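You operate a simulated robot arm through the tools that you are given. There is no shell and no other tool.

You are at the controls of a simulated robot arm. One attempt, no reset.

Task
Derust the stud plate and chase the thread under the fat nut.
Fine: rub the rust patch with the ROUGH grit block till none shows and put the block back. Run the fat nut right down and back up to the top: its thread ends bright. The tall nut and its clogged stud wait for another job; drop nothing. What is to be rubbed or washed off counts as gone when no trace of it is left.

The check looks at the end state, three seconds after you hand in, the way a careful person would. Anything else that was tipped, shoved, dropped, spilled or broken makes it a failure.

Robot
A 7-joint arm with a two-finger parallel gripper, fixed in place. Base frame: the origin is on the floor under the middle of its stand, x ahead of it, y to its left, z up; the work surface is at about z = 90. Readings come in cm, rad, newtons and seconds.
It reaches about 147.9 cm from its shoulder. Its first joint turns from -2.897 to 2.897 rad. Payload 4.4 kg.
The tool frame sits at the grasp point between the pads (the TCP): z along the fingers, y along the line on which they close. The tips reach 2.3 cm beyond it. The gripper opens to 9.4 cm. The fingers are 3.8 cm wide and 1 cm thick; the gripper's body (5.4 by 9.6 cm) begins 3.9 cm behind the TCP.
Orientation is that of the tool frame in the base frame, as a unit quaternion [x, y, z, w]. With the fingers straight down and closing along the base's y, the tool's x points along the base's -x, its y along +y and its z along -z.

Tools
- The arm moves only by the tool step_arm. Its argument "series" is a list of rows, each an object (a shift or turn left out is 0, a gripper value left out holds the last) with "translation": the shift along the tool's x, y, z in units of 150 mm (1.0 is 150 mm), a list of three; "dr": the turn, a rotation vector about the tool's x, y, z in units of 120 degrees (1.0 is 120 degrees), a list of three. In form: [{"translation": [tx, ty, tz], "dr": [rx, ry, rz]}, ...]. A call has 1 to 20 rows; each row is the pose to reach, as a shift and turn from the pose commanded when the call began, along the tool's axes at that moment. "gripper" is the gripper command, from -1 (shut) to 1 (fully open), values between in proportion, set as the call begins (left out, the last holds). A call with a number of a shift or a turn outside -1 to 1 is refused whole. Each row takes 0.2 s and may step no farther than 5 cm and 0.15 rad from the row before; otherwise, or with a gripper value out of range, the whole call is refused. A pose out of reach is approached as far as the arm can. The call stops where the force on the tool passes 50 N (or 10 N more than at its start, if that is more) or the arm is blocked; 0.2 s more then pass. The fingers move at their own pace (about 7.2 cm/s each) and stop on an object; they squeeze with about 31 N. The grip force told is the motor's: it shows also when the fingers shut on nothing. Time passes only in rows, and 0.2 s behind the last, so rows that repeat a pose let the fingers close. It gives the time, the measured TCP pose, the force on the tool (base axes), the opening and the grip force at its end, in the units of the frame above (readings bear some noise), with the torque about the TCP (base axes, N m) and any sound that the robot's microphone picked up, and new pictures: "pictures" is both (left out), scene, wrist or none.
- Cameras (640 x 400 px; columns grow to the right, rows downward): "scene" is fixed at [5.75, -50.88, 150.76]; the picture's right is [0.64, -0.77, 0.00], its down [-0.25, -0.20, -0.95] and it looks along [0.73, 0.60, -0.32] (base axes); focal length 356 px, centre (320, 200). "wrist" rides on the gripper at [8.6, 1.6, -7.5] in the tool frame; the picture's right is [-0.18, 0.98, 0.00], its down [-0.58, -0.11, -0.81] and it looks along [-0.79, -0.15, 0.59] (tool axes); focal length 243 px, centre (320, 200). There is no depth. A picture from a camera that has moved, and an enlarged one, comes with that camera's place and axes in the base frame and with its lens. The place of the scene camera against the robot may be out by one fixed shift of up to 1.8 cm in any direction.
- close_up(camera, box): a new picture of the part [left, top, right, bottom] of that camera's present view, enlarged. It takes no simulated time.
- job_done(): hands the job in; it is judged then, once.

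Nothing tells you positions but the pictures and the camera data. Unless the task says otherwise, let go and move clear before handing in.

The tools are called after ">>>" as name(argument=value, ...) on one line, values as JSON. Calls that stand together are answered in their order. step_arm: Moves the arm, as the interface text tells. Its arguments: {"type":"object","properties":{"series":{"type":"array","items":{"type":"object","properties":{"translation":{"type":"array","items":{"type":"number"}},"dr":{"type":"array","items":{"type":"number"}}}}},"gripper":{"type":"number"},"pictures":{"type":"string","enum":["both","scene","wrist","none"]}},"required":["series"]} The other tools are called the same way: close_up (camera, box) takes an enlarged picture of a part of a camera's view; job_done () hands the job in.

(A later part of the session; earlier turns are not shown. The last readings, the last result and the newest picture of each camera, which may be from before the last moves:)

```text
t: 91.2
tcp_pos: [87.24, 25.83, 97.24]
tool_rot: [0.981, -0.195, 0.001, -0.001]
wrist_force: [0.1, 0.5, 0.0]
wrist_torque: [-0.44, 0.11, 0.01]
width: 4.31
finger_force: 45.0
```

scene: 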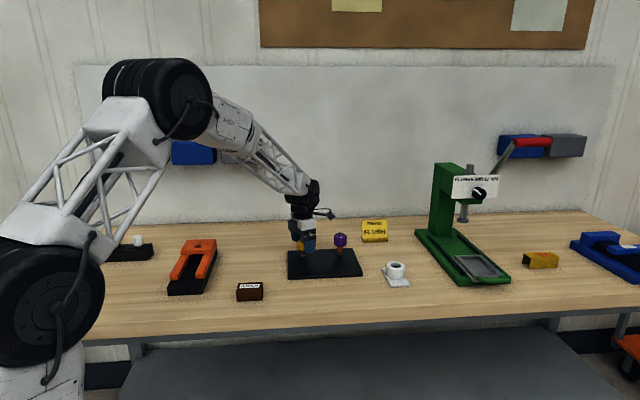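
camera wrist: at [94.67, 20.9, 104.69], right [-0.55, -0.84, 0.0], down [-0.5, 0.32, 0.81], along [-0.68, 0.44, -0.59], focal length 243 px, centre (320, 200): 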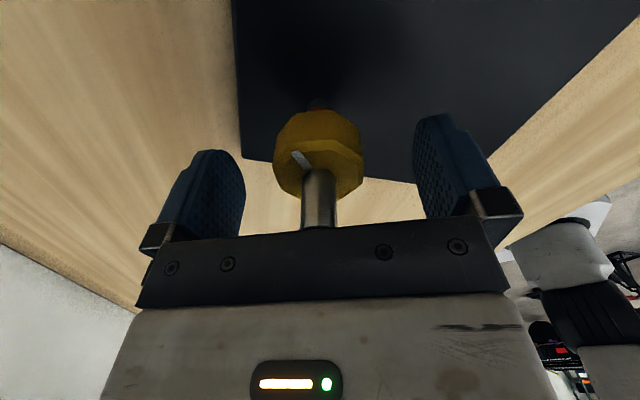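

Very clean grip, no side load. Turning 112.5° clockwise, following down at ~1.05 cm/turn.

>>> step_arm(series=[{"translation": [0, 0, 0.0016], "dr": [0, 0, 0.067]}, {"translation": [0, 0, 0.0031], "dr": [0, 0, 0.134]}, {"translation": [0, 0, 0.0047], "dr": [0, 0, 0.201]}, {"translation": [0, 0, 0.0063], "dr": [0, 0, 0.268]}, {"translation": [0, 0, 0.0078], "dr": [0, 0, 0.335]}, {"translation": [0, 0, 0.0094], "dr": [0, 0, 0.402]}, {"translation": [0, 0, 0.011], "dr": [0, 0, 0.469]}, {"translation": [0, 0, 0.0125], "dr": [0, 0, 0.536]}, {"translation": [0, 0, 0.0141], "dr": [0, 0, 0.603]}, {"translation": [0, 0, 0.0157], "dr": [0, 0, 0.67]}, {"translation": [0, 0, 0.0172], "dr": [0, 0, 0.737]}, {"translation": [0, 0, 0.0188], "dr": [0, 0, 0.804]}, {"translation": [0, 0, 0.0203], "dr": [0, 0, 0.871]}, {"translation": [0, 0, 0.0219], "dr": [0, 0, 0.9375]}, {"translation": [0, 0, 0.0219], "dr": [0, 0, 0.9375]}])

>>> close_up(camera="scene", box=[260, 200, 380, 275])

```text
t: 94.4
tcp_pos: [87.27, 25.9, 96.79]
tool_rot: [-0.382, 0.924, 0.0, 0.001]
wrist_force: [26.3, 13.2, -2.9]
wrist_torque: [0.39, -0.03, 0.0]
width: 4.33
finger_force: 45.1
camera wrist: at [80.04, 20.73, 104.32], right [-0.56, 0.83, 0.0], down [0.49, 0.33, 0.81], along [0.67, 0.45, -0.59], focal length 243 px, centre (320, 200)
```

scene: 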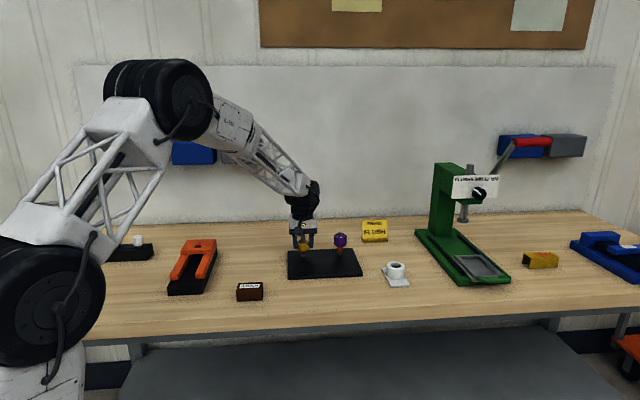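
wrist: 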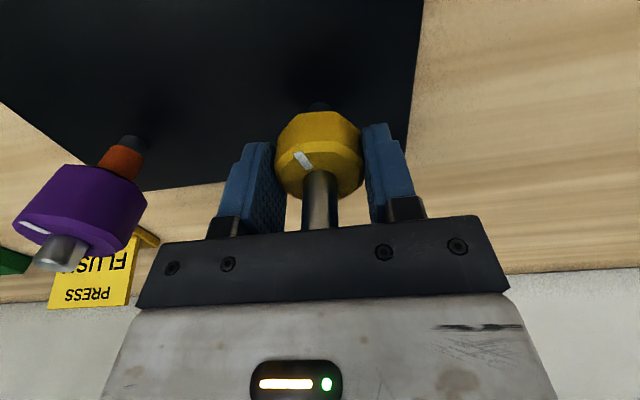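

```text
5.33 times, centred on (320, 238) of scene
camera zoom: at [5.75, -50.88, 150.76], right [0.64, -0.77, 0.0], down [-0.25, -0.2, -0.95], along [0.73, 0.6, -0.32], focal length 1896 px, centre (320, 0)
```

zoom: 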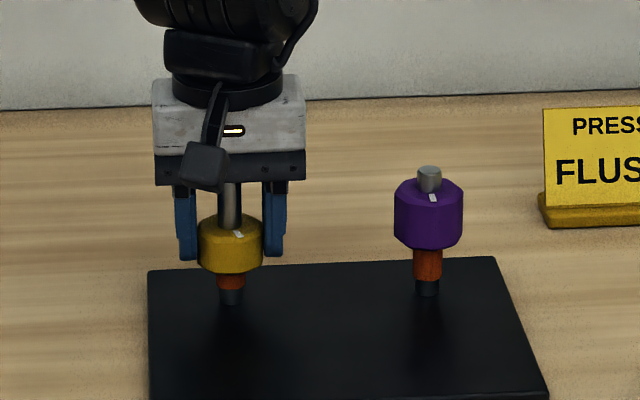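

Forces are small in z (pitch right); I'll ease the side load along tool x while turning the next 112.5°.

>>> step_arm(series=[{"translation": [-0.004, 0, 0.0016], "dr": [0, 0, 0.067]}, {"translation": [-0.006, 0, 0.0031], "dr": [0, 0, 0.134]}, {"translation": [-0.006, 0, 0.0047], "dr": [0, 0, 0.201]}, {"translation": [-0.006, 0, 0.0063], "dr": [0, 0, 0.268]}, {"translation": [-0.006, 0, 0.0078], "dr": [0, 0, 0.335]}, {"translation": [-0.006, 0, 0.0094], "dr": [0, 0, 0.402]}, {"translation": [-0.006, 0, 0.011], "dr": [0, 0, 0.469]}, {"translation": [-0.006, 0, 0.0125], "dr": [0, 0, 0.536]}, {"translation": [-0.006, 0, 0.0141], "dr": [0, 0, 0.603]}, {"translation": [-0.006, 0, 0.0157], "dr": [0, 0, 0.67]}, {"translation": [-0.006, 0, 0.0172], "dr": [0, 0, 0.737]}, {"translation": [-0.006, 0, 0.0188], "dr": [0, 0, 0.804]}, {"translation": [-0.006, 0, 0.0203], "dr": [0, 0, 0.871]}, {"translation": [-0.006, 0, 0.0219], "dr": [0, 0, 0.9375]}, {"translation": [-0.006, 0, 0.0219], "dr": [0, 0, 0.9375]}], pictures="scene")

>>> close_up(camera="scene", box=[260, 200, 380, 275])

```text
t: 97.6
tcp_pos: [87.27, 25.68, 96.51]
tool_rot: [0.556, 0.831, 0.0, 0.001]
wrist_force: [-31.3, -29.8, -8.9]
wrist_torque: [-0.55, 0.69, -0.03]
width: 4.34
finger_force: 45.0
```

scene: 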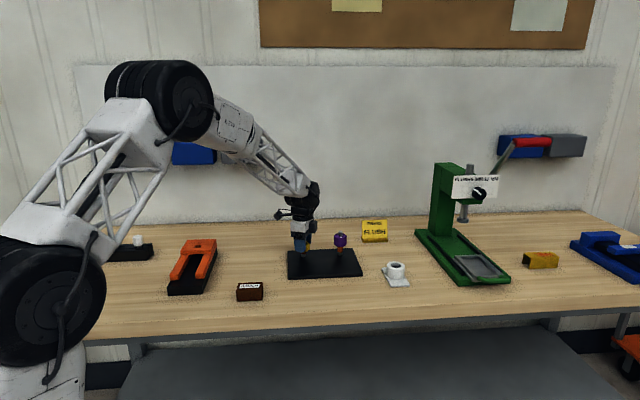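

```text
5.33 times, centred on (320, 238) of scene
camera zoom: at [5.75, -50.88, 150.76], right [0.64, -0.77, 0.0], down [-0.25, -0.2, -0.95], along [0.73, 0.6, -0.32], focal length 1896 px, centre (320, 0)
```

zoom: 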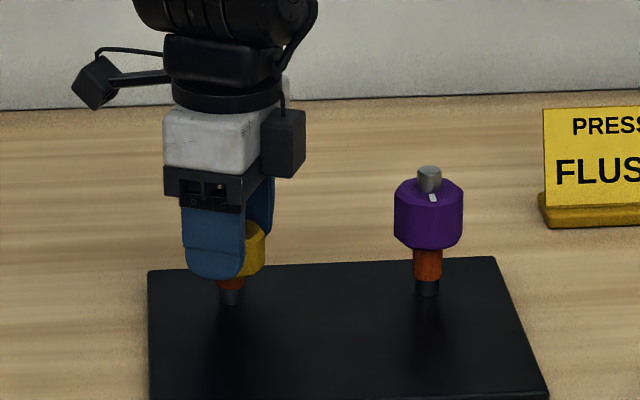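

Side loads peaked at 43 N, so keeping the commanded centre fixed is better. I'll release here, raise a bit and check the nut.

>>> step_arm(series=[{}, {}, {}, {}, {"translation": [0, 0, -0.03]}, {"translation": [0, 0, -0.04]}], gripper=1)

>>> close_up(camera="wrist", box=[220, 80, 420, 205])

```text
t: 99.0
tcp_pos: [87.44, 26.0, 97.17]
tool_rot: [0.555, 0.832, 0.0, 0.0]
wrist_force: [0.2, -0.3, -0.2]
wrist_torque: [-0.02, 0.03, -0.04]
width: 9.39
finger_force: 0.1
camera wrist: at [85.56, 34.41, 104.64], right [0.98, 0.21, 0.0], down [0.12, -0.58, 0.81], along [0.17, -0.79, -0.59], focal length 243 px, centre (320, 200)
```

scene: 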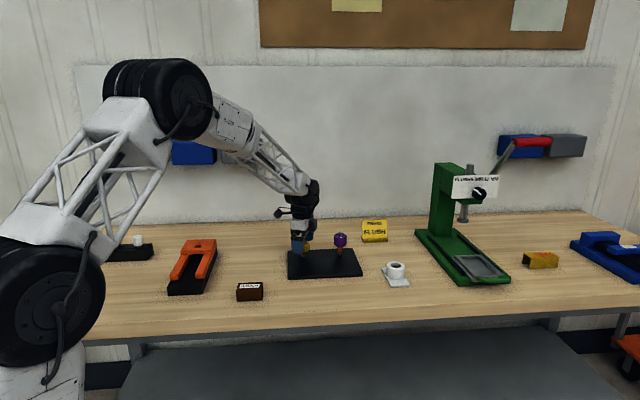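
wrist: 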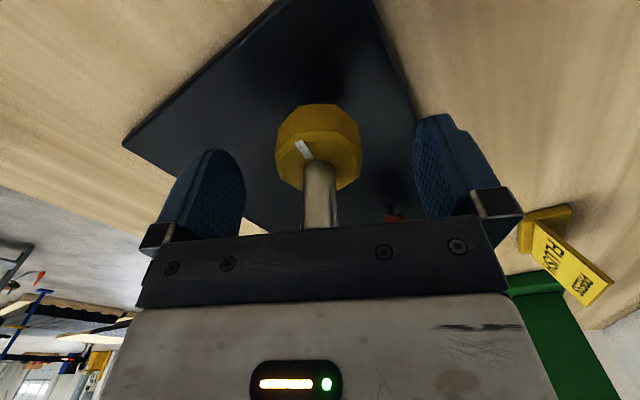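

```text
3.20 times, centred on (320, 142) of wrist
camera zoom: at [85.56, 34.41, 104.64], right [0.98, 0.21, 0.0], down [0.12, -0.58, 0.81], along [0.17, -0.79, -0.59], focal length 776 px, centre (320, 384)
```

zoom: 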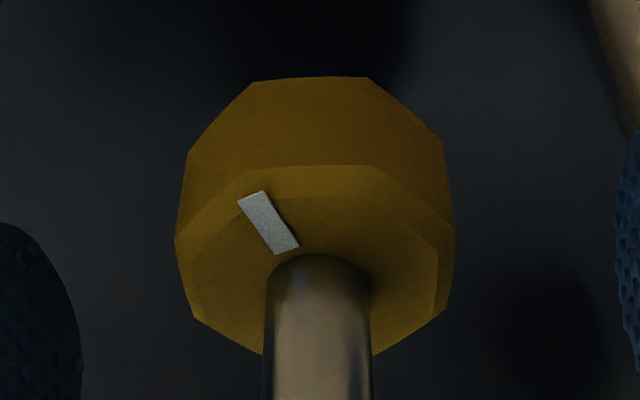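

Nut is turning as expected (mark at ~135°, i.e. 450° total). Winding back and re-centring for the third stroke.

>>> step_arm(series=[{"translation": [-0.0075, -0.0045, 0], "dr": [0, 0, -0.067]}, {"translation": [-0.0075, -0.0045, 0], "dr": [0, 0, -0.134]}, {"translation": [-0.0075, -0.0045, 0], "dr": [0, 0, -0.201]}, {"translation": [-0.0075, -0.0045, 0], "dr": [0, 0, -0.268]}, {"translation": [-0.0075, -0.0045, 0], "dr": [0, 0, -0.335]}, {"translation": [-0.0075, -0.0045, 0], "dr": [0, 0, -0.402]}, {"translation": [-0.0075, -0.0045, 0], "dr": [0, 0, -0.469]}, {"translation": [-0.0075, -0.0045, 0], "dr": [0, 0, -0.536]}, {"translation": [-0.0075, -0.0045, 0], "dr": [0, 0, -0.603]}, {"translation": [-0.0075, -0.0045, 0], "dr": [0, 0, -0.67]}, {"translation": [-0.0075, -0.0045, 0], "dr": [0, 0, -0.737]}, {"translation": [-0.0075, -0.0045, 0], "dr": [0, 0, -0.804]}, {"translation": [-0.0075, -0.0045, 0], "dr": [0, 0, -0.871]}, {"translation": [-0.0075, -0.0045, 0], "dr": [0, 0, -0.9375]}], pictures="none")

>>> step_arm(series=[{"dr": [0, 0, -0.067]}, {"dr": [0, 0, -0.134]}, {"dr": [0, 0, -0.201]}, {"dr": [0, 0, -0.268]}, {"dr": [0, 0, -0.335]}, {"dr": [0, 0, -0.402]}, {"dr": [0, 0, -0.469]}, {"dr": [0, 0, -0.536]}, {"dr": [0, 0, -0.603]}, {"dr": [0, 0, -0.67]}, {"dr": [0, 0, -0.737]}, {"dr": [0, 0, -0.804]}, {"dr": [0, 0, -0.871]}, {"dr": [0, 0, -0.9375]}, {"dr": [0, 0, -0.9375]}])

>>> close_up(camera="scene", box=[270, 225, 350, 275])

>>> close_up(camera="wrist", box=[220, 80, 420, 205])

```text
t: 102.0
tcp_pos: [87.31, 25.83, 97.16]
tool_rot: [-0.384, 0.923, 0.001, 0.001]
wrist_force: [-0.2, -0.3, 0.0]
wrist_torque: [-0.02, 0.03, 0.01]
width: 9.41
finger_force: 0.0
```

```text
t: 105.2
tcp_pos: [87.34, 25.71, 97.05]
tool_rot: [0.981, -0.195, 0.001, 0.0]
wrist_force: [0.1, 1.6, -0.3]
wrist_torque: [-0.01, 0.02, 0.0]
width: 9.4
finger_force: 0.2
camera wrist: at [94.7, 20.84, 104.62], right [-0.55, -0.84, 0.0], down [-0.5, 0.32, 0.81], along [-0.68, 0.44, -0.59], focal length 243 px, centre (320, 200)
```

scene: 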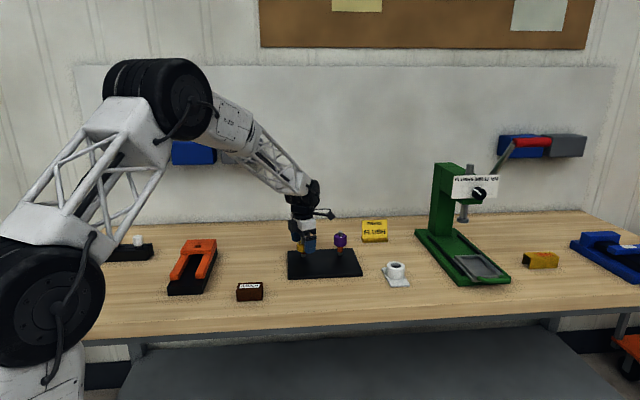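
wrist: 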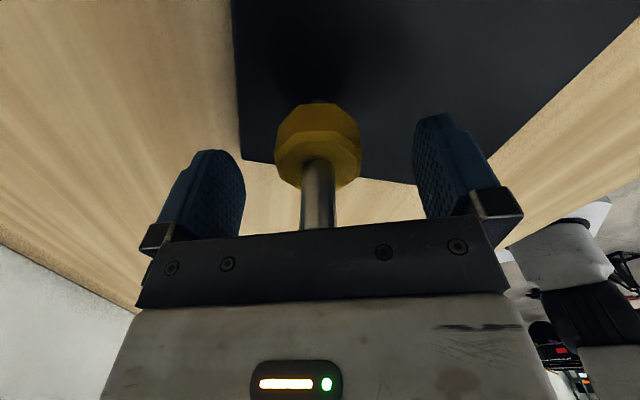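

```text
8.00 times, centred on (310, 250) of scene
camera zoom: at [5.75, -50.88, 150.76], right [0.64, -0.77, 0.0], down [-0.25, -0.2, -0.95], along [0.73, 0.6, -0.32], focal length 2844 px, centre (400, -200)
```

zoom: 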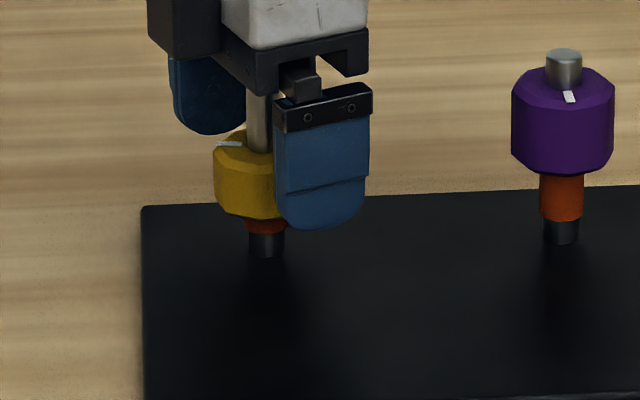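

```text
3.20 times, centred on (320, 142) of wrist
camera zoom: at [94.7, 20.84, 104.62], right [-0.55, -0.84, 0.0], down [-0.5, 0.32, 0.81], along [-0.68, 0.44, -0.59], focal length 776 px, centre (320, 384)
```

zoom: 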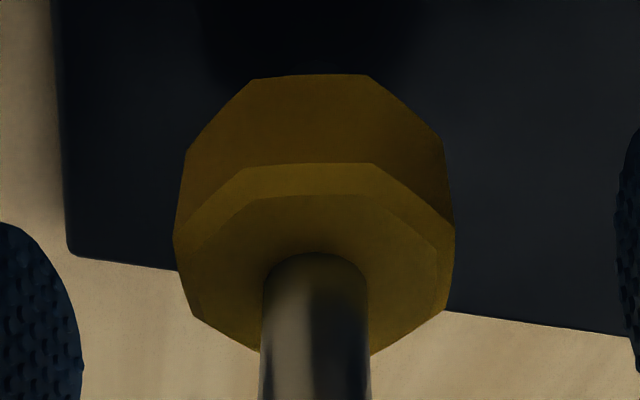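

About 0.6 cm of rusty thread remains below the nut. Slight re-centring and closing for the third stroke.

>>> step_arm(series=[{"translation": [-0.003, -0.0045, 0.003]}, {"translation": [-0.003, -0.0045, 0.003]}, {"translation": [-0.003, -0.0045, 0.003]}, {"translation": [-0.003, -0.0045, 0.003]}, {"translation": [-0.003, -0.0045, 0.003]}, {"translation": [-0.003, -0.0045, 0.003]}], gripper=-1, pictures="none")

```text
t: 106.6
tcp_pos: [87.35, 25.83, 96.99]
tool_rot: [0.981, -0.195, 0.001, 0.0]
wrist_force: [1.4, -0.3, 0.3]
wrist_torque: [-0.01, -0.09, 0.06]
width: 4.33
finger_force: 44.6
```

Clean grip again. Turning 112.5° clockwise with descent.

>>> step_arm(series=[{"translation": [0, 0, 0.0016], "dr": [0, 0, 0.067]}, {"translation": [0, 0, 0.0031], "dr": [0, 0, 0.134]}, {"translation": [0, 0, 0.0047], "dr": [0, 0, 0.201]}, {"translation": [0, 0, 0.0063], "dr": [0, 0, 0.268]}, {"translation": [0, 0, 0.0078], "dr": [0, 0, 0.335]}, {"translation": [0, 0, 0.0094], "dr": [0, 0, 0.402]}, {"translation": [0, 0, 0.011], "dr": [0, 0, 0.469]}, {"translation": [0, 0, 0.0125], "dr": [0, 0, 0.536]}, {"translation": [0, 0, 0.0141], "dr": [0, 0, 0.603]}, {"translation": [0, 0, 0.0157], "dr": [0, 0, 0.67]}, {"translation": [0, 0, 0.0172], "dr": [0, 0, 0.737]}, {"translation": [0, 0, 0.0188], "dr": [0, 0, 0.804]}, {"translation": [0, 0, 0.0203], "dr": [0, 0, 0.871]}, {"translation": [0, 0, 0.0219], "dr": [0, 0, 0.9375]}, {"translation": [0, 0, 0.0219], "dr": [0, 0, 0.9375]}])

>>> close_up(camera="scene", box=[270, 225, 350, 275])

```text
t: 109.8
tcp_pos: [87.25, 25.77, 96.7]
tool_rot: [-0.382, 0.924, 0.0, 0.001]
wrist_force: [17.0, 6.1, -6.2]
wrist_torque: [0.11, -0.3, 0.0]
width: 4.29
finger_force: 44.7
camera wrist: at [80.09, 20.78, 104.21], right [-0.56, 0.83, 0.0], down [0.49, 0.33, 0.81], along [0.67, 0.45, -0.59], focal length 243 px, centre (320, 200)
```

scene: 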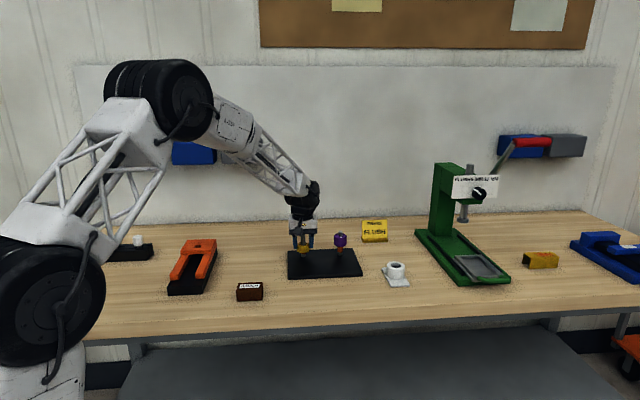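
wrist: 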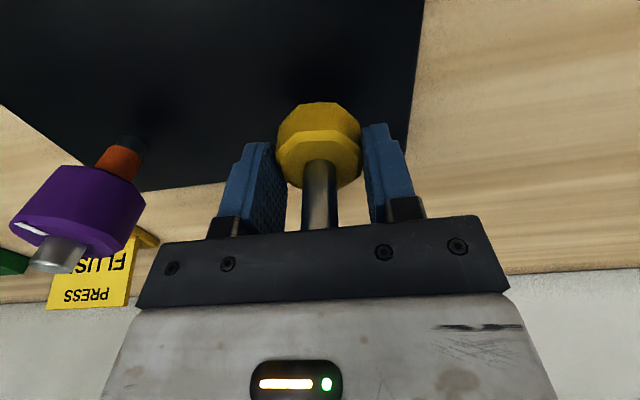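

```text
8.00 times, centred on (310, 250) of scene
camera zoom: at [5.75, -50.88, 150.76], right [0.64, -0.77, 0.0], down [-0.25, -0.2, -0.95], along [0.73, 0.6, -0.32], focal length 2844 px, centre (400, -200)
```

zoom: 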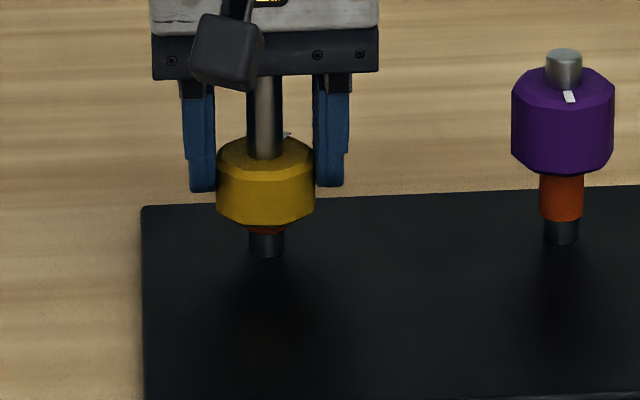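

About 2–3 mm of rusty thread left. Continuing with smaller turns, watching for the bottom stop.

>>> step_arm(series=[{"translation": [0, 0, 0.0015], "dr": [0, 0, 0.06]}, {"translation": [0, 0, 0.003], "dr": [0, 0, 0.12]}, {"translation": [0, 0, 0.0045], "dr": [0, 0, 0.18]}, {"translation": [0, 0, 0.006], "dr": [0, 0, 0.24]}, {"translation": [0, 0, 0.007], "dr": [0, 0, 0.3]}, {"translation": [0, 0, 0.0085], "dr": [0, 0, 0.36]}, {"translation": [0, 0, 0.01], "dr": [0, 0, 0.42]}, {"translation": [0, 0, 0.011], "dr": [0, 0, 0.469]}, {"translation": [0, 0, 0.011], "dr": [0, 0, 0.469]}])

>>> close_up(camera="scene", box=[270, 225, 350, 275])

```text
t: 111.8
tcp_pos: [87.25, 25.83, 96.53]
tool_rot: [0.099, 0.995, 0.002, 0.001]
wrist_force: [26.6, -1.9, -9.4]
wrist_torque: [-0.14, -0.46, 0.03]
width: 4.3
finger_force: 45.1
camera wrist: at [79.17, 29.0, 104.05], right [0.37, 0.93, 0.0], down [0.55, -0.22, 0.81], along [0.75, -0.3, -0.59], focal length 243 px, centre (320, 200)
```

scene: 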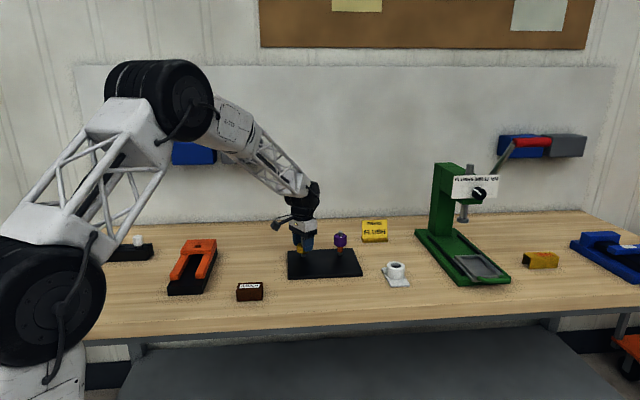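
wrist: 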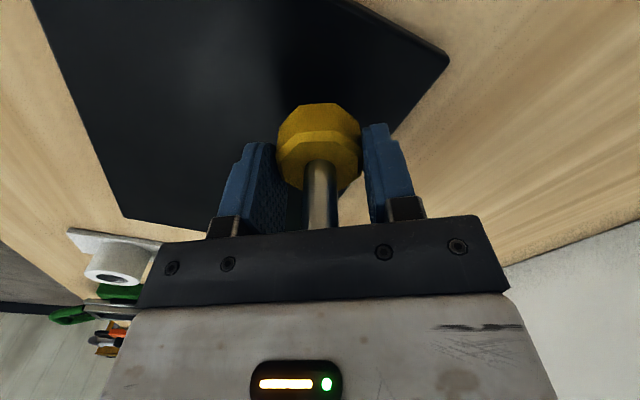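

```text
8.00 times, centred on (310, 250) of scene
camera zoom: at [5.75, -50.88, 150.76], right [0.64, -0.77, 0.0], down [-0.25, -0.2, -0.95], along [0.73, 0.6, -0.32], focal length 2844 px, centre (400, -200)
```

zoom: 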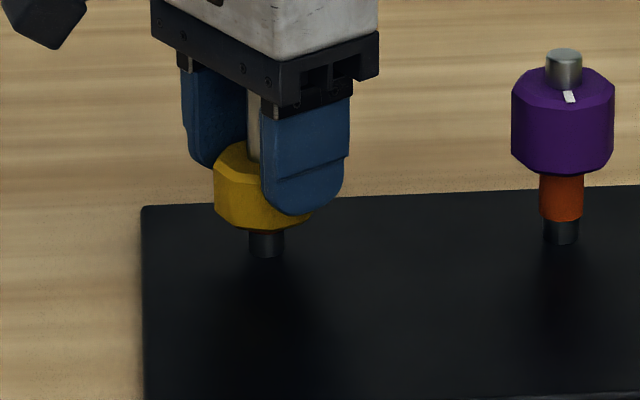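

>>> step_arm(series=[{"translation": [-0.002, 0, 0.0015], "dr": [0, 0, 0.06]}, {"translation": [-0.003, 0, 0.003], "dr": [0, 0, 0.12]}, {"translation": [-0.003, 0, 0.0045], "dr": [0, 0, 0.18]}, {"translation": [-0.003, 0, 0.0055], "dr": [0, 0, 0.2345]}, {"translation": [-0.003, 0, 0.0055], "dr": [0, 0, 0.2345]}], pictures="scene")

>>> close_up(camera="scene", box=[270, 225, 350, 275])

```text
t: 113.0
tcp_pos: [87.49, 25.92, 96.58]
tool_rot: [0.337, 0.941, -0.001, 0.0]
wrist_force: [-2.9, -6.4, -6.0]
wrist_torque: [-0.07, 0.2, 0.01]
width: 4.28
finger_force: 44.7
```

scene: 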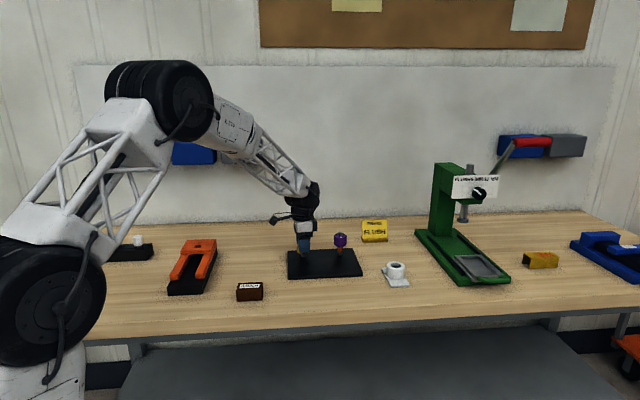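

```text
8.00 times, centred on (310, 250) of scene
camera zoom: at [5.75, -50.88, 150.76], right [0.64, -0.77, 0.0], down [-0.25, -0.2, -0.95], along [0.73, 0.6, -0.32], focal length 2844 px, centre (400, -200)
```

zoom: 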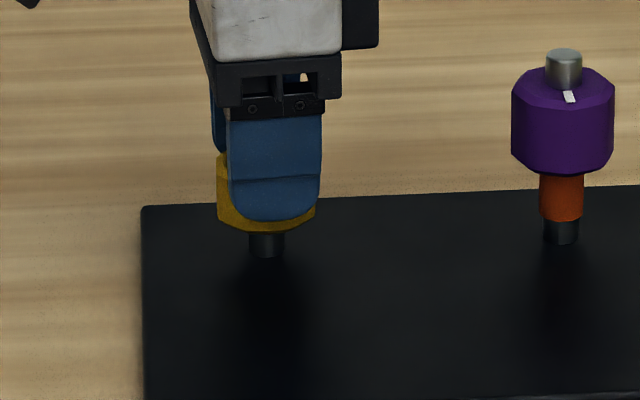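

The rusty part is now entirely under the nut. Continuing another 28° to feel for the stop.

>>> step_arm(series=[{"translation": [0, 0, 0.0015], "dr": [0, 0, 0.06]}, {"translation": [0, 0, 0.003], "dr": [0, 0, 0.12]}, {"translation": [0, 0, 0.0045], "dr": [0, 0, 0.18]}, {"translation": [0, 0, 0.0055], "dr": [0, 0, 0.2345]}, {"translation": [0, 0, 0.0055], "dr": [0, 0, 0.2345]}], pictures="scene")

>>> close_up(camera="scene", box=[270, 225, 350, 275])

```text
t: 114.2
tcp_pos: [87.33, 25.85, 96.43]
tool_rot: [0.556, 0.831, 0.0, 0.0]
wrist_force: [-11.3, -4.6, -10.7]
wrist_torque: [-0.14, 0.2, -0.03]
width: 4.33
finger_force: 45.0
```

scene: 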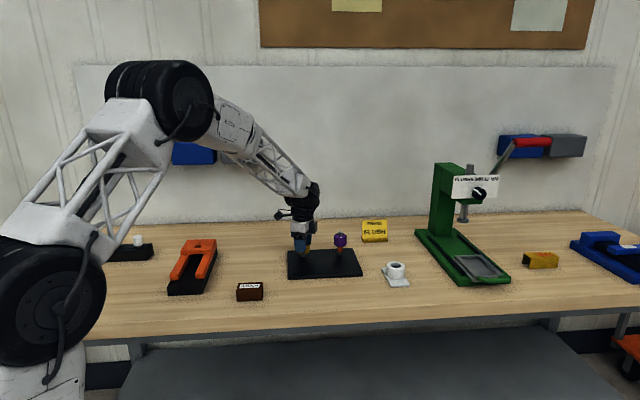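

```text
8.00 times, centred on (310, 250) of scene
camera zoom: at [5.75, -50.88, 150.76], right [0.64, -0.77, 0.0], down [-0.25, -0.2, -0.95], along [0.73, 0.6, -0.32], focal length 2844 px, centre (400, -200)
```

zoom: 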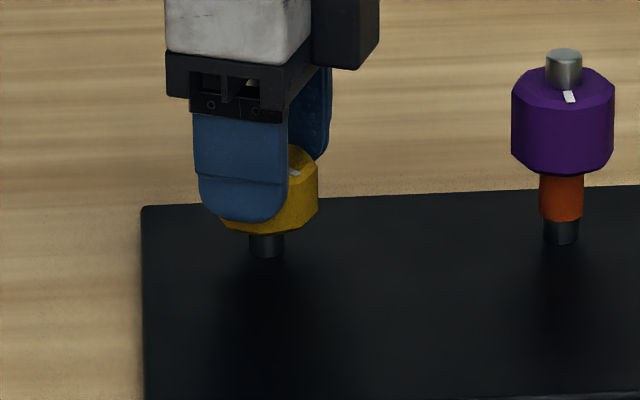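

No stop yet (675° total, ~1.97 cm down); about 1 cm remains to the plate. I'll release, raise, wind back and take another grip.

>>> step_arm(series=[{}, {}, {}, {}, {"translation": [0, 0, -0.02]}, {"translation": [0, 0, -0.03]}, {"translation": [0, 0, -0.03]}], gripper=1)

>>> close_up(camera="wrist", box=[220, 80, 420, 205])

```text
t: 115.8
tcp_pos: [87.34, 25.83, 96.84]
tool_rot: [0.556, 0.831, 0.001, 0.0]
wrist_force: [-0.1, 0.3, -0.1]
wrist_torque: [-0.01, -0.01, 0.02]
width: 9.39
finger_force: 0.0
camera wrist: at [85.55, 34.35, 104.38], right [0.98, 0.2, 0.0], down [0.12, -0.58, 0.81], along [0.17, -0.79, -0.59], focal length 243 px, centre (320, 200)
```

scene: 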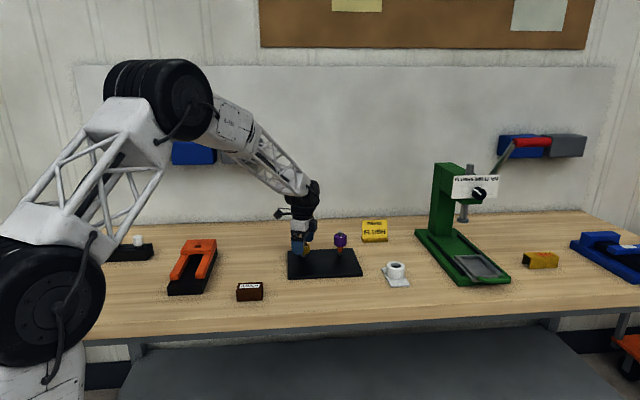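
wrist: 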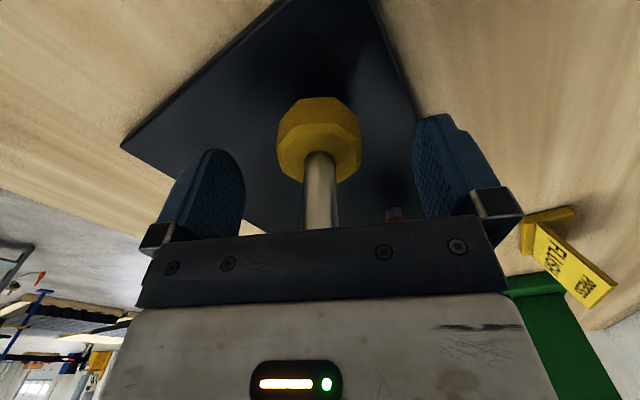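

```text
3.20 times, centred on (320, 142) of wrist
camera zoom: at [85.55, 34.35, 104.38], right [0.98, 0.2, 0.0], down [0.12, -0.58, 0.81], along [0.17, -0.79, -0.59], focal length 776 px, centre (320, 384)
```

zoom: 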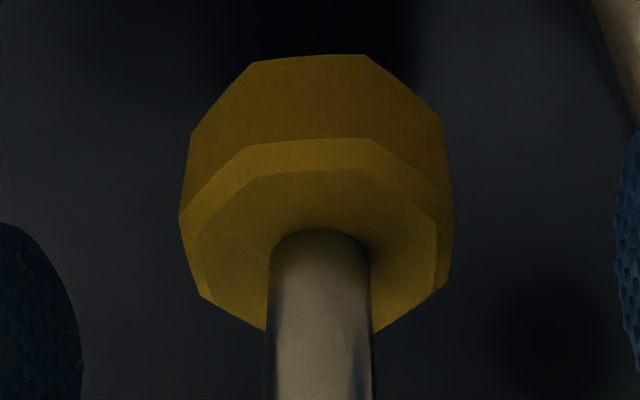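

Winding back 225° for the fourth stroke.

>>> step_arm(series=[{"translation": [0.001, -0.001, 0], "dr": [0, 0, -0.067]}, {"translation": [0.001, -0.001, 0], "dr": [0, 0, -0.134]}, {"translation": [0.001, -0.001, 0], "dr": [0, 0, -0.201]}, {"translation": [0.001, -0.001, 0], "dr": [0, 0, -0.268]}, {"translation": [0.001, -0.001, 0], "dr": [0, 0, -0.335]}, {"translation": [0.001, -0.001, 0], "dr": [0, 0, -0.402]}, {"translation": [0.001, -0.001, 0], "dr": [0, 0, -0.469]}, {"translation": [0.001, -0.001, 0], "dr": [0, 0, -0.536]}, {"translation": [0.001, -0.001, 0], "dr": [0, 0, -0.603]}, {"translation": [0.001, -0.001, 0], "dr": [0, 0, -0.67]}, {"translation": [0.001, -0.001, 0], "dr": [0, 0, -0.737]}, {"translation": [0.001, -0.001, 0], "dr": [0, 0, -0.804]}, {"translation": [0.001, -0.001, 0], "dr": [0, 0, -0.871]}, {"translation": [0.001, -0.001, 0], "dr": [0, 0, -0.9375]}], pictures="none")

>>> step_arm(series=[{"dr": [0, 0, -0.067]}, {"dr": [0, 0, -0.134]}, {"dr": [0, 0, -0.201]}, {"dr": [0, 0, -0.268]}, {"dr": [0, 0, -0.335]}, {"dr": [0, 0, -0.402]}, {"dr": [0, 0, -0.469]}, {"dr": [0, 0, -0.536]}, {"dr": [0, 0, -0.603]}, {"dr": [0, 0, -0.67]}, {"dr": [0, 0, -0.737]}, {"dr": [0, 0, -0.804]}, {"dr": [0, 0, -0.871]}, {"dr": [0, 0, -0.9375]}, {"dr": [0, 0, -0.9375]}])

>>> close_up(camera="scene", box=[270, 225, 350, 275])

>>> close_up(camera="wrist", box=[220, 80, 420, 205])

```text
t: 118.8
tcp_pos: [87.31, 25.86, 96.87]
tool_rot: [-0.382, 0.924, 0.0, 0.001]
wrist_force: [-0.1, 0.8, -0.2]
wrist_torque: [0.02, -0.04, -0.02]
width: 9.38
finger_force: 0.0
```

```text
t: 122.0
tcp_pos: [87.38, 25.97, 96.92]
tool_rot: [0.981, -0.195, 0.0, -0.001]
wrist_force: [-0.8, -0.4, 0.0]
wrist_torque: [-0.01, 0.01, 0.01]
width: 9.42
finger_force: 0.4
camera wrist: at [94.73, 20.93, 104.38], right [-0.55, -0.84, 0.0], down [-0.5, 0.32, 0.81], along [-0.67, 0.44, -0.59], focal length 243 px, centre (320, 200)
```

scene: 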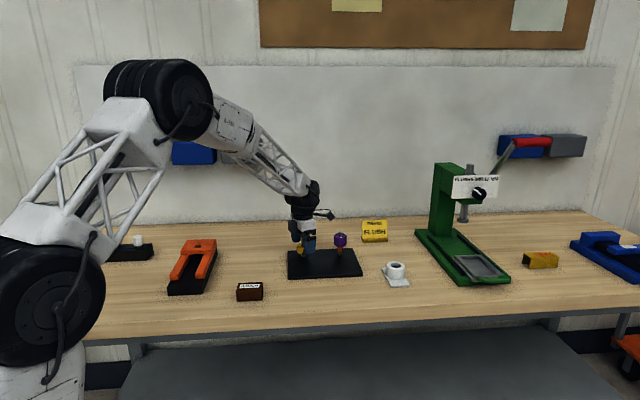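
wrist: 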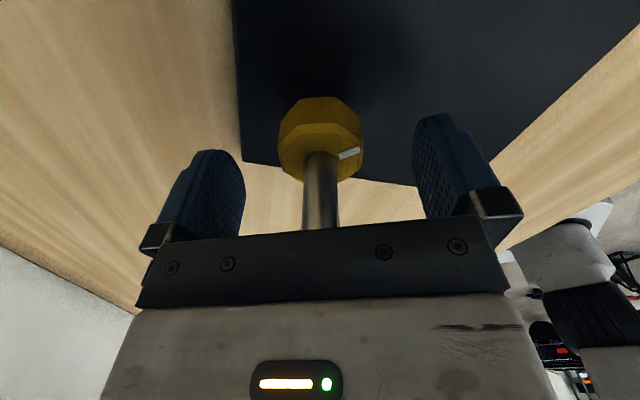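

```text
8.00 times, centred on (310, 250) of scene
camera zoom: at [5.75, -50.88, 150.76], right [0.64, -0.77, 0.0], down [-0.25, -0.2, -0.95], along [0.73, 0.6, -0.32], focal length 2844 px, centre (400, -200)
```

zoom: 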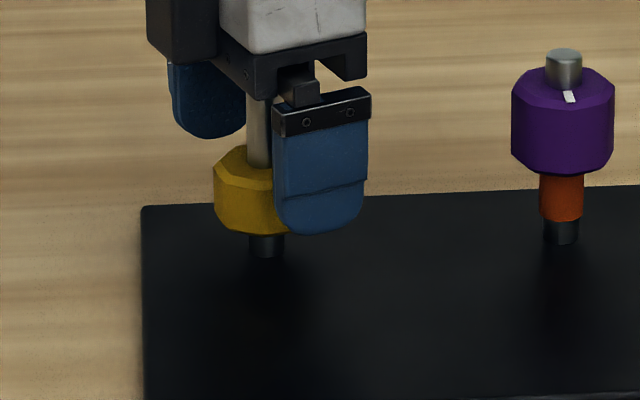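

```text
3.20 times, centred on (320, 142) of wrist
camera zoom: at [94.73, 20.93, 104.38], right [-0.55, -0.84, 0.0], down [-0.5, 0.32, 0.81], along [-0.67, 0.44, -0.59], focal length 776 px, centre (320, 384)
```

zoom: 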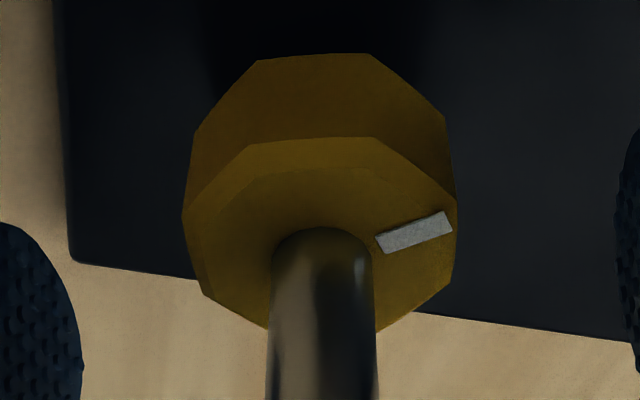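

>>> step_arm(series=[{"translation": [-0.003, 0.001, 0.002]}, {"translation": [-0.003, 0.001, 0.002]}, {"translation": [-0.003, 0.001, 0.002]}, {"translation": [-0.003, 0.001, 0.002]}, {"translation": [-0.003, 0.001, 0.002]}, {"translation": [-0.003, 0.001, 0.002]}], gripper=-1, pictures="none")

```text
t: 123.4
tcp_pos: [87.29, 25.89, 96.79]
tool_rot: [0.981, -0.196, 0.001, -0.001]
wrist_force: [-1.5, -5.5, 0.4]
wrist_torque: [-0.26, 0.07, 0.02]
width: 4.3
finger_force: 44.8
```

Good grip. Turning clockwise 45° more, watching for the bottom stop.

>>> step_arm(series=[{"translation": [0, 0, 0.0015], "dr": [0, 0, 0.063]}, {"translation": [0, 0, 0.003], "dr": [0, 0, 0.126]}, {"translation": [0, 0, 0.0045], "dr": [0, 0, 0.189]}, {"translation": [0, 0, 0.006], "dr": [0, 0, 0.252]}, {"translation": [0, 0, 0.0075], "dr": [0, 0, 0.315]}, {"translation": [0, 0, 0.00875], "dr": [0, 0, 0.375]}, {"translation": [0, 0, 0.00875], "dr": [0, 0, 0.375]}])

>>> close_up(camera="scene", box=[270, 225, 350, 275])

```text
t: 125.0
tcp_pos: [87.3, 25.86, 96.71]
tool_rot: [0.831, -0.556, 0.001, -0.001]
wrist_force: [8.0, 9.2, -2.8]
wrist_torque: [0.21, -0.23, 0.35]
width: 4.27
finger_force: 44.5
camera wrist: at [89.09, 17.16, 104.22], right [-0.98, -0.2, 0.0], down [-0.12, 0.58, 0.81], along [-0.16, 0.79, -0.59], focal length 243 px, centre (320, 200)
```

scene: 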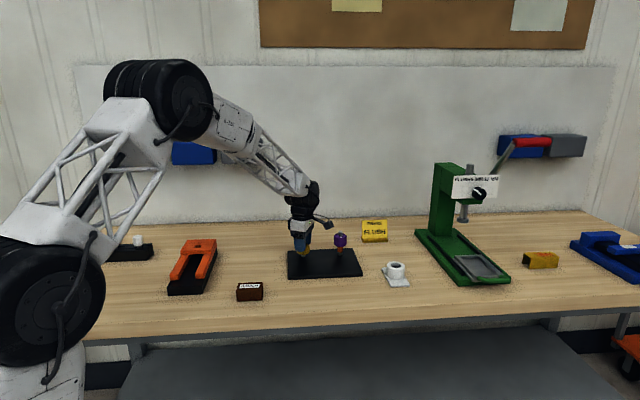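
wrist: 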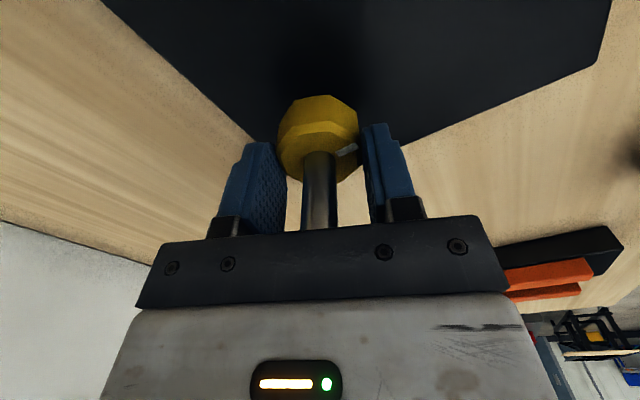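

```text
8.00 times, centred on (310, 250) of scene
camera zoom: at [5.75, -50.88, 150.76], right [0.64, -0.77, 0.0], down [-0.25, -0.2, -0.95], along [0.73, 0.6, -0.32], focal length 2844 px, centre (400, -200)
```

zoom: 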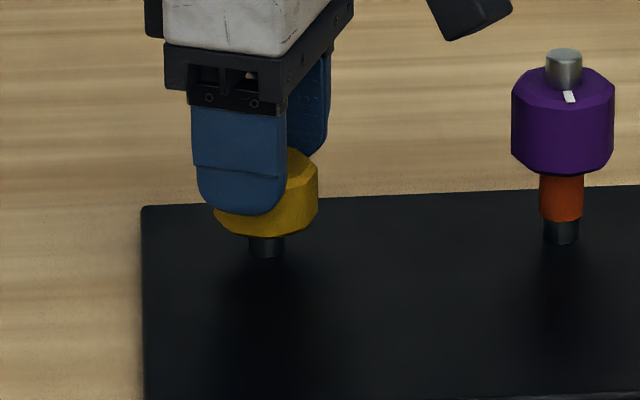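

A resisting torque (+0.35 N·m) appeared – likely the bottom stop at ~715°. I'll nudge a few degrees more to confirm.

>>> step_arm(series=[{"translation": [0, 0, 0.0005], "dr": [0, 0, 0.025]}, {"translation": [0, 0, 0.001], "dr": [0, 0, 0.05]}, {"translation": [0, 0, 0.001], "dr": [0, 0, 0.05]}])

>>> close_up(camera="wrist", box=[220, 80, 420, 205])

```text
t: 125.8
tcp_pos: [87.32, 25.82, 96.7]
tool_rot: [0.801, -0.598, 0.001, 0.0]
wrist_force: [10.8, 9.0, -0.6]
wrist_torque: [0.06, -0.28, 0.85]
width: 4.3
finger_force: 45.3
camera wrist: at [88.2, 17.02, 104.22], right [-0.99, -0.1, 0.0], down [-0.06, 0.59, 0.81], along [-0.08, 0.8, -0.59], focal length 243 px, centre (320, 200)
```

scene: 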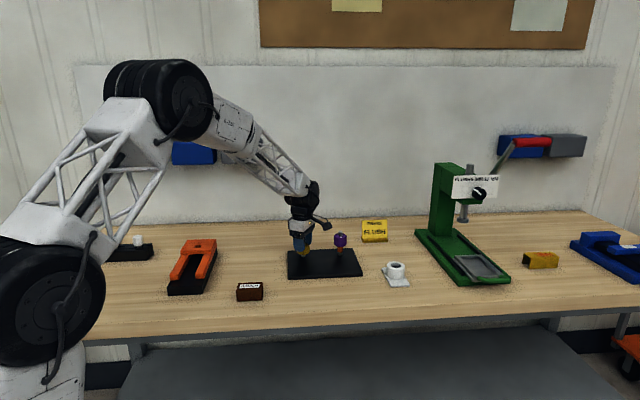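
wrist: 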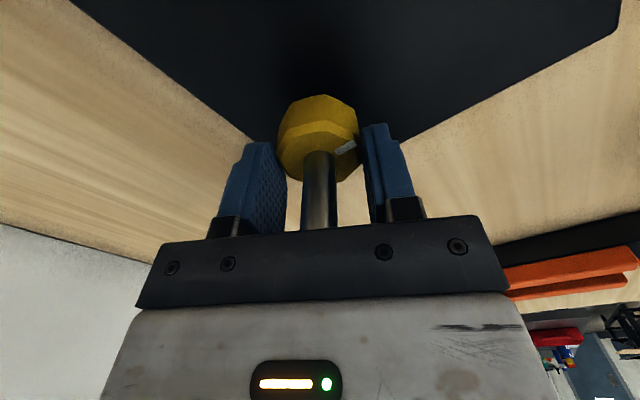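

```text
3.20 times, centred on (320, 142) of wrist
camera zoom: at [88.2, 17.02, 104.22], right [-0.99, -0.1, 0.0], down [-0.06, 0.59, 0.81], along [-0.08, 0.8, -0.59], focal length 776 px, centre (320, 384)
```

zoom: 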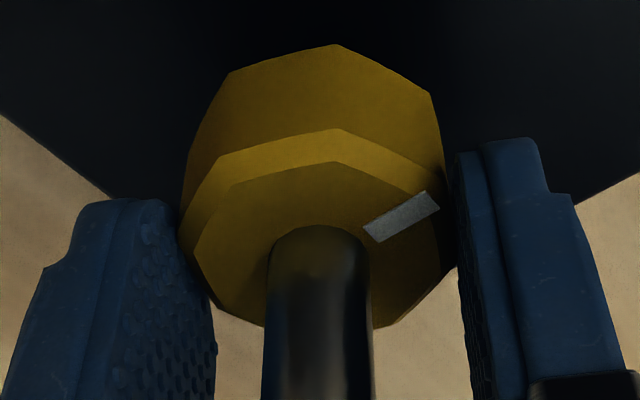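

Confirmed: torque climbs to 0.85 N·m and the nut no longer turns – it is right down after two full turns (mark back at ~225°). I'll back off the twist, release, and swing the wrist to +67.5° to start running it back up.

>>> step_arm(series=[{"dr": [0, 0, -0.025]}, {"dr": [0, 0, -0.05]}, {"dr": [0, 0, -0.075]}, {"dr": [0, 0, -0.075]}], pictures="none")

>>> step_arm(series=[{}, {}, {}, {}, {"translation": [0, 0, -0.01]}], gripper=1)

>>> close_up(camera="wrist", box=[220, 80, 420, 205])

>>> close_up(camera="scene", box=[270, 225, 350, 275])

```text
t: 126.8
tcp_pos: [87.28, 25.83, 96.7]
tool_rot: [0.846, -0.534, 0.001, -0.001]
wrist_force: [1.9, 7.4, 7.6]
wrist_torque: [0.26, 0.07, 0.01]
width: 4.3
finger_force: 45.2
```

```text
t: 128.0
tcp_pos: [87.31, 25.84, 96.84]
tool_rot: [0.845, -0.534, 0.001, -0.001]
wrist_force: [-0.1, -0.6, -0.2]
wrist_torque: [-0.01, 0.0, 0.03]
width: 9.4
finger_force: 0.0
camera wrist: at [89.53, 17.26, 104.32], right [-0.97, -0.26, 0.0], down [-0.15, 0.57, 0.81], along [-0.21, 0.78, -0.59], focal length 243 px, centre (320, 200)
```

scene: 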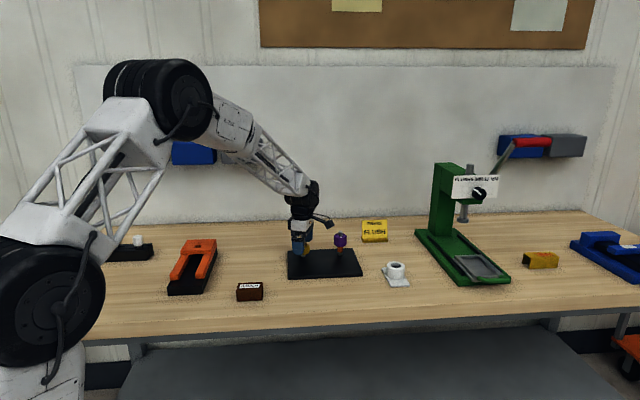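
wrist: 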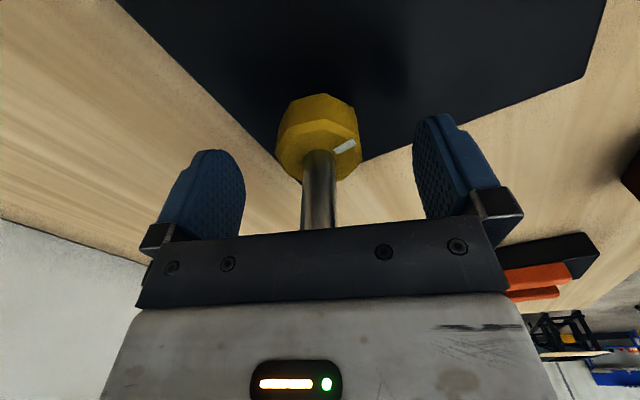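

```text
3.20 times, centred on (320, 142) of wrist
camera zoom: at [89.53, 17.26, 104.32], right [-0.97, -0.26, 0.0], down [-0.15, 0.57, 0.81], along [-0.21, 0.78, -0.59], focal length 776 px, centre (320, 384)
```

zoom: 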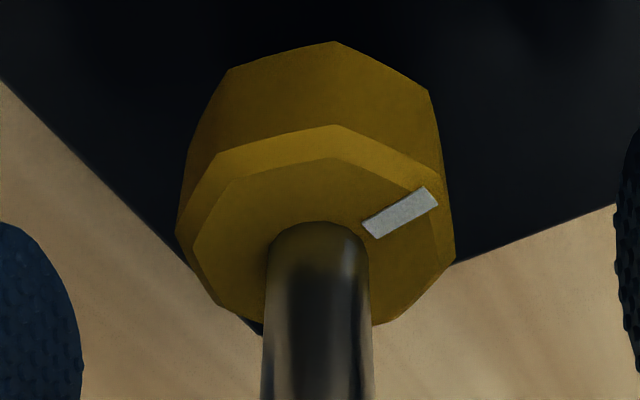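

```text
8.00 times, centred on (310, 250) of scene
camera zoom: at [5.75, -50.88, 150.76], right [0.64, -0.77, 0.0], down [-0.25, -0.2, -0.95], along [0.73, 0.6, -0.32], focal length 2844 px, centre (400, -200)
```

zoom: 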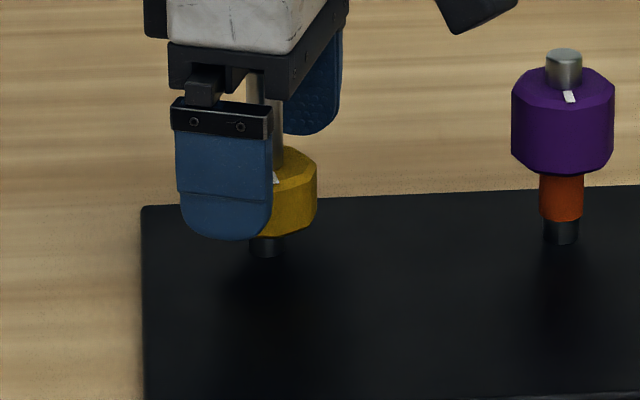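

The nut is down; in backing off it came along ~9°. Swinging the open gripper round to θ≈63° to start the upward run.

>>> step_arm(series=[{"dr": [0, 0, 0.0676]}, {"dr": [0, 0, 0.1352]}, {"dr": [0, 0, 0.2028]}, {"dr": [0, 0, 0.2704]}, {"dr": [0, 0, 0.338]}, {"dr": [0, 0, 0.4056]}, {"dr": [0, 0, 0.4732]}, {"dr": [0, 0, 0.5408]}, {"dr": [0, 0, 0.6084]}, {"dr": [0, 0, 0.676]}, {"dr": [0, 0, 0.743]}], pictures="none")

>>> step_arm(series=[{"dr": [0, 0, 0.0676]}, {"dr": [0, 0, 0.1352]}, {"dr": [0, 0, 0.2028]}, {"dr": [0, 0, 0.2704]}, {"dr": [0, 0, 0.338]}, {"dr": [0, 0, 0.4056]}, {"dr": [0, 0, 0.4732]}, {"dr": [0, 0, 0.5408]}, {"dr": [0, 0, 0.6084]}, {"dr": [0, 0, 0.676]}, {"dr": [0, 0, 0.743]}, {"translation": [0, 0, 0.02], "dr": [0, 0, 0.743]}, {"translation": [0, 0, 0.027], "dr": [0, 0, 0.743]}])

>>> close_up(camera="wrist", box=[220, 80, 420, 205])

```text
t: 130.4
tcp_pos: [87.39, 25.84, 96.86]
tool_rot: [-0.228, 0.974, -0.001, 0.0]
wrist_force: [-0.5, 0.4, -0.2]
wrist_torque: [0.04, 0.01, 0.0]
width: 9.4
finger_force: 0.1
```

```text
t: 133.2
tcp_pos: [87.29, 25.86, 96.48]
tool_rot: [0.522, 0.853, 0.0, 0.001]
wrist_force: [-0.1, -1.1, 0.3]
wrist_torque: [0.01, 0.04, 0.01]
width: 9.39
finger_force: 0.0
camera wrist: at [84.8, 34.2, 103.95], right [0.96, 0.28, 0.0], down [0.17, -0.57, 0.81], along [0.23, -0.77, -0.59], focal length 243 px, centre (320, 200)
```

scene: 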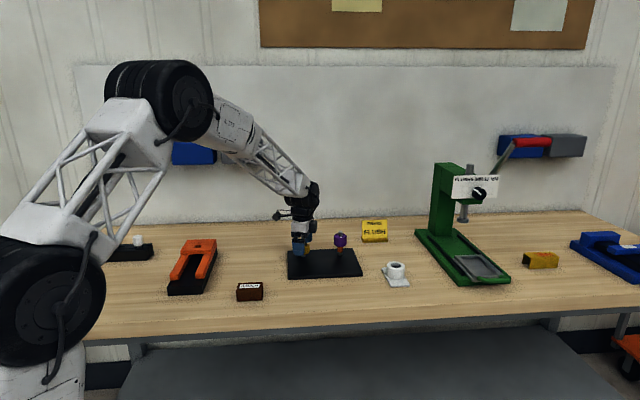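
wrist: 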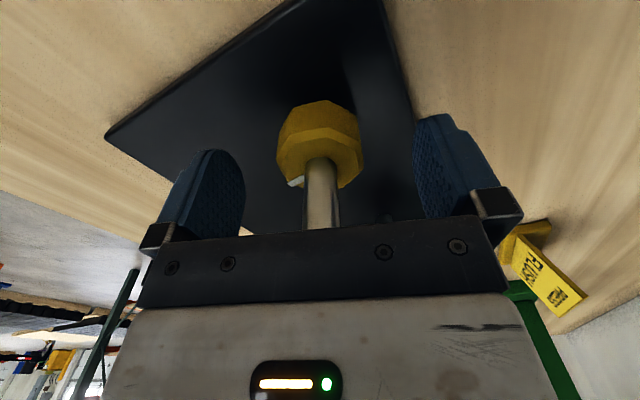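

```text
3.20 times, centred on (320, 142) of wrist
camera zoom: at [84.8, 34.2, 103.95], right [0.96, 0.28, 0.0], down [0.17, -0.57, 0.81], along [0.23, -0.77, -0.59], focal length 776 px, centre (320, 384)
```

zoom: 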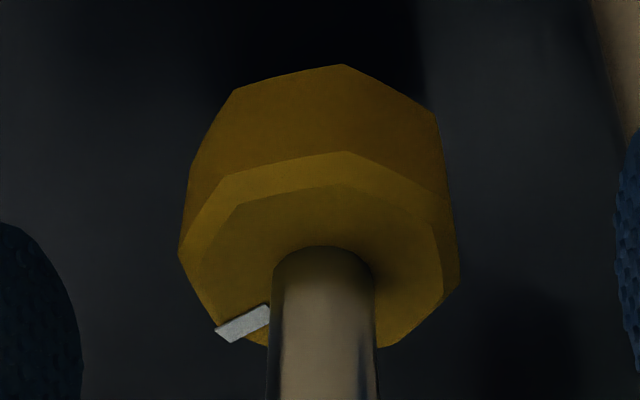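

The flats look ~8° off (counter-clockwise) from the fingers; I'll rotate the tool back by 8° to match before gripping.

>>> step_arm(series=[{"dr": [0, 0, -0.035]}, {"dr": [0, 0, -0.07]}, {"dr": [0, 0, -0.07]}], pictures="wrist")

>>> close_up(camera="wrist", box=[220, 80, 420, 205])

```text
t: 134.0
tcp_pos: [87.24, 25.98, 96.37]
tool_rot: [0.457, 0.889, 0.001, 0.001]
wrist_force: [0.3, 0.6, -0.2]
wrist_torque: [-0.02, -0.01, 0.01]
width: 9.39
finger_force: 0.0
camera wrist: at [83.58, 33.75, 103.93], right [0.91, 0.42, 0.0], down [0.25, -0.54, 0.81], along [0.34, -0.73, -0.59], focal length 243 px, centre (320, 200)
```

wrist: 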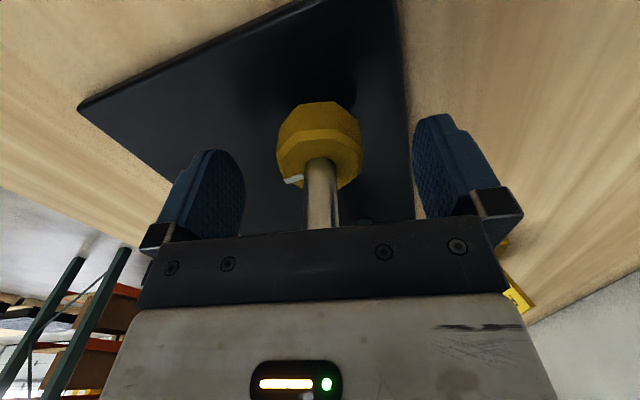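

```text
3.20 times, centred on (320, 142) of wrist
camera zoom: at [83.58, 33.75, 103.93], right [0.91, 0.42, 0.0], down [0.25, -0.54, 0.81], along [0.34, -0.73, -0.59], focal length 776 px, centre (320, 384)
```

zoom: 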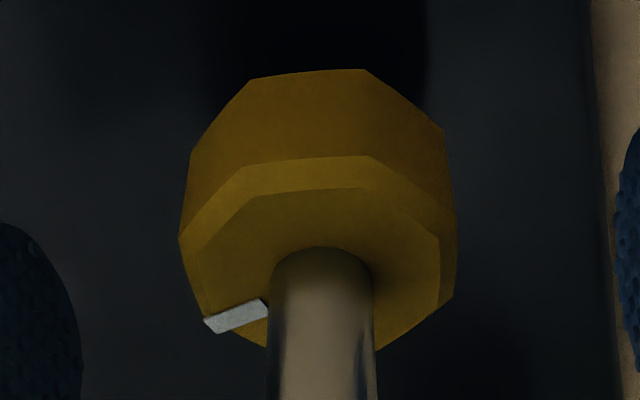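

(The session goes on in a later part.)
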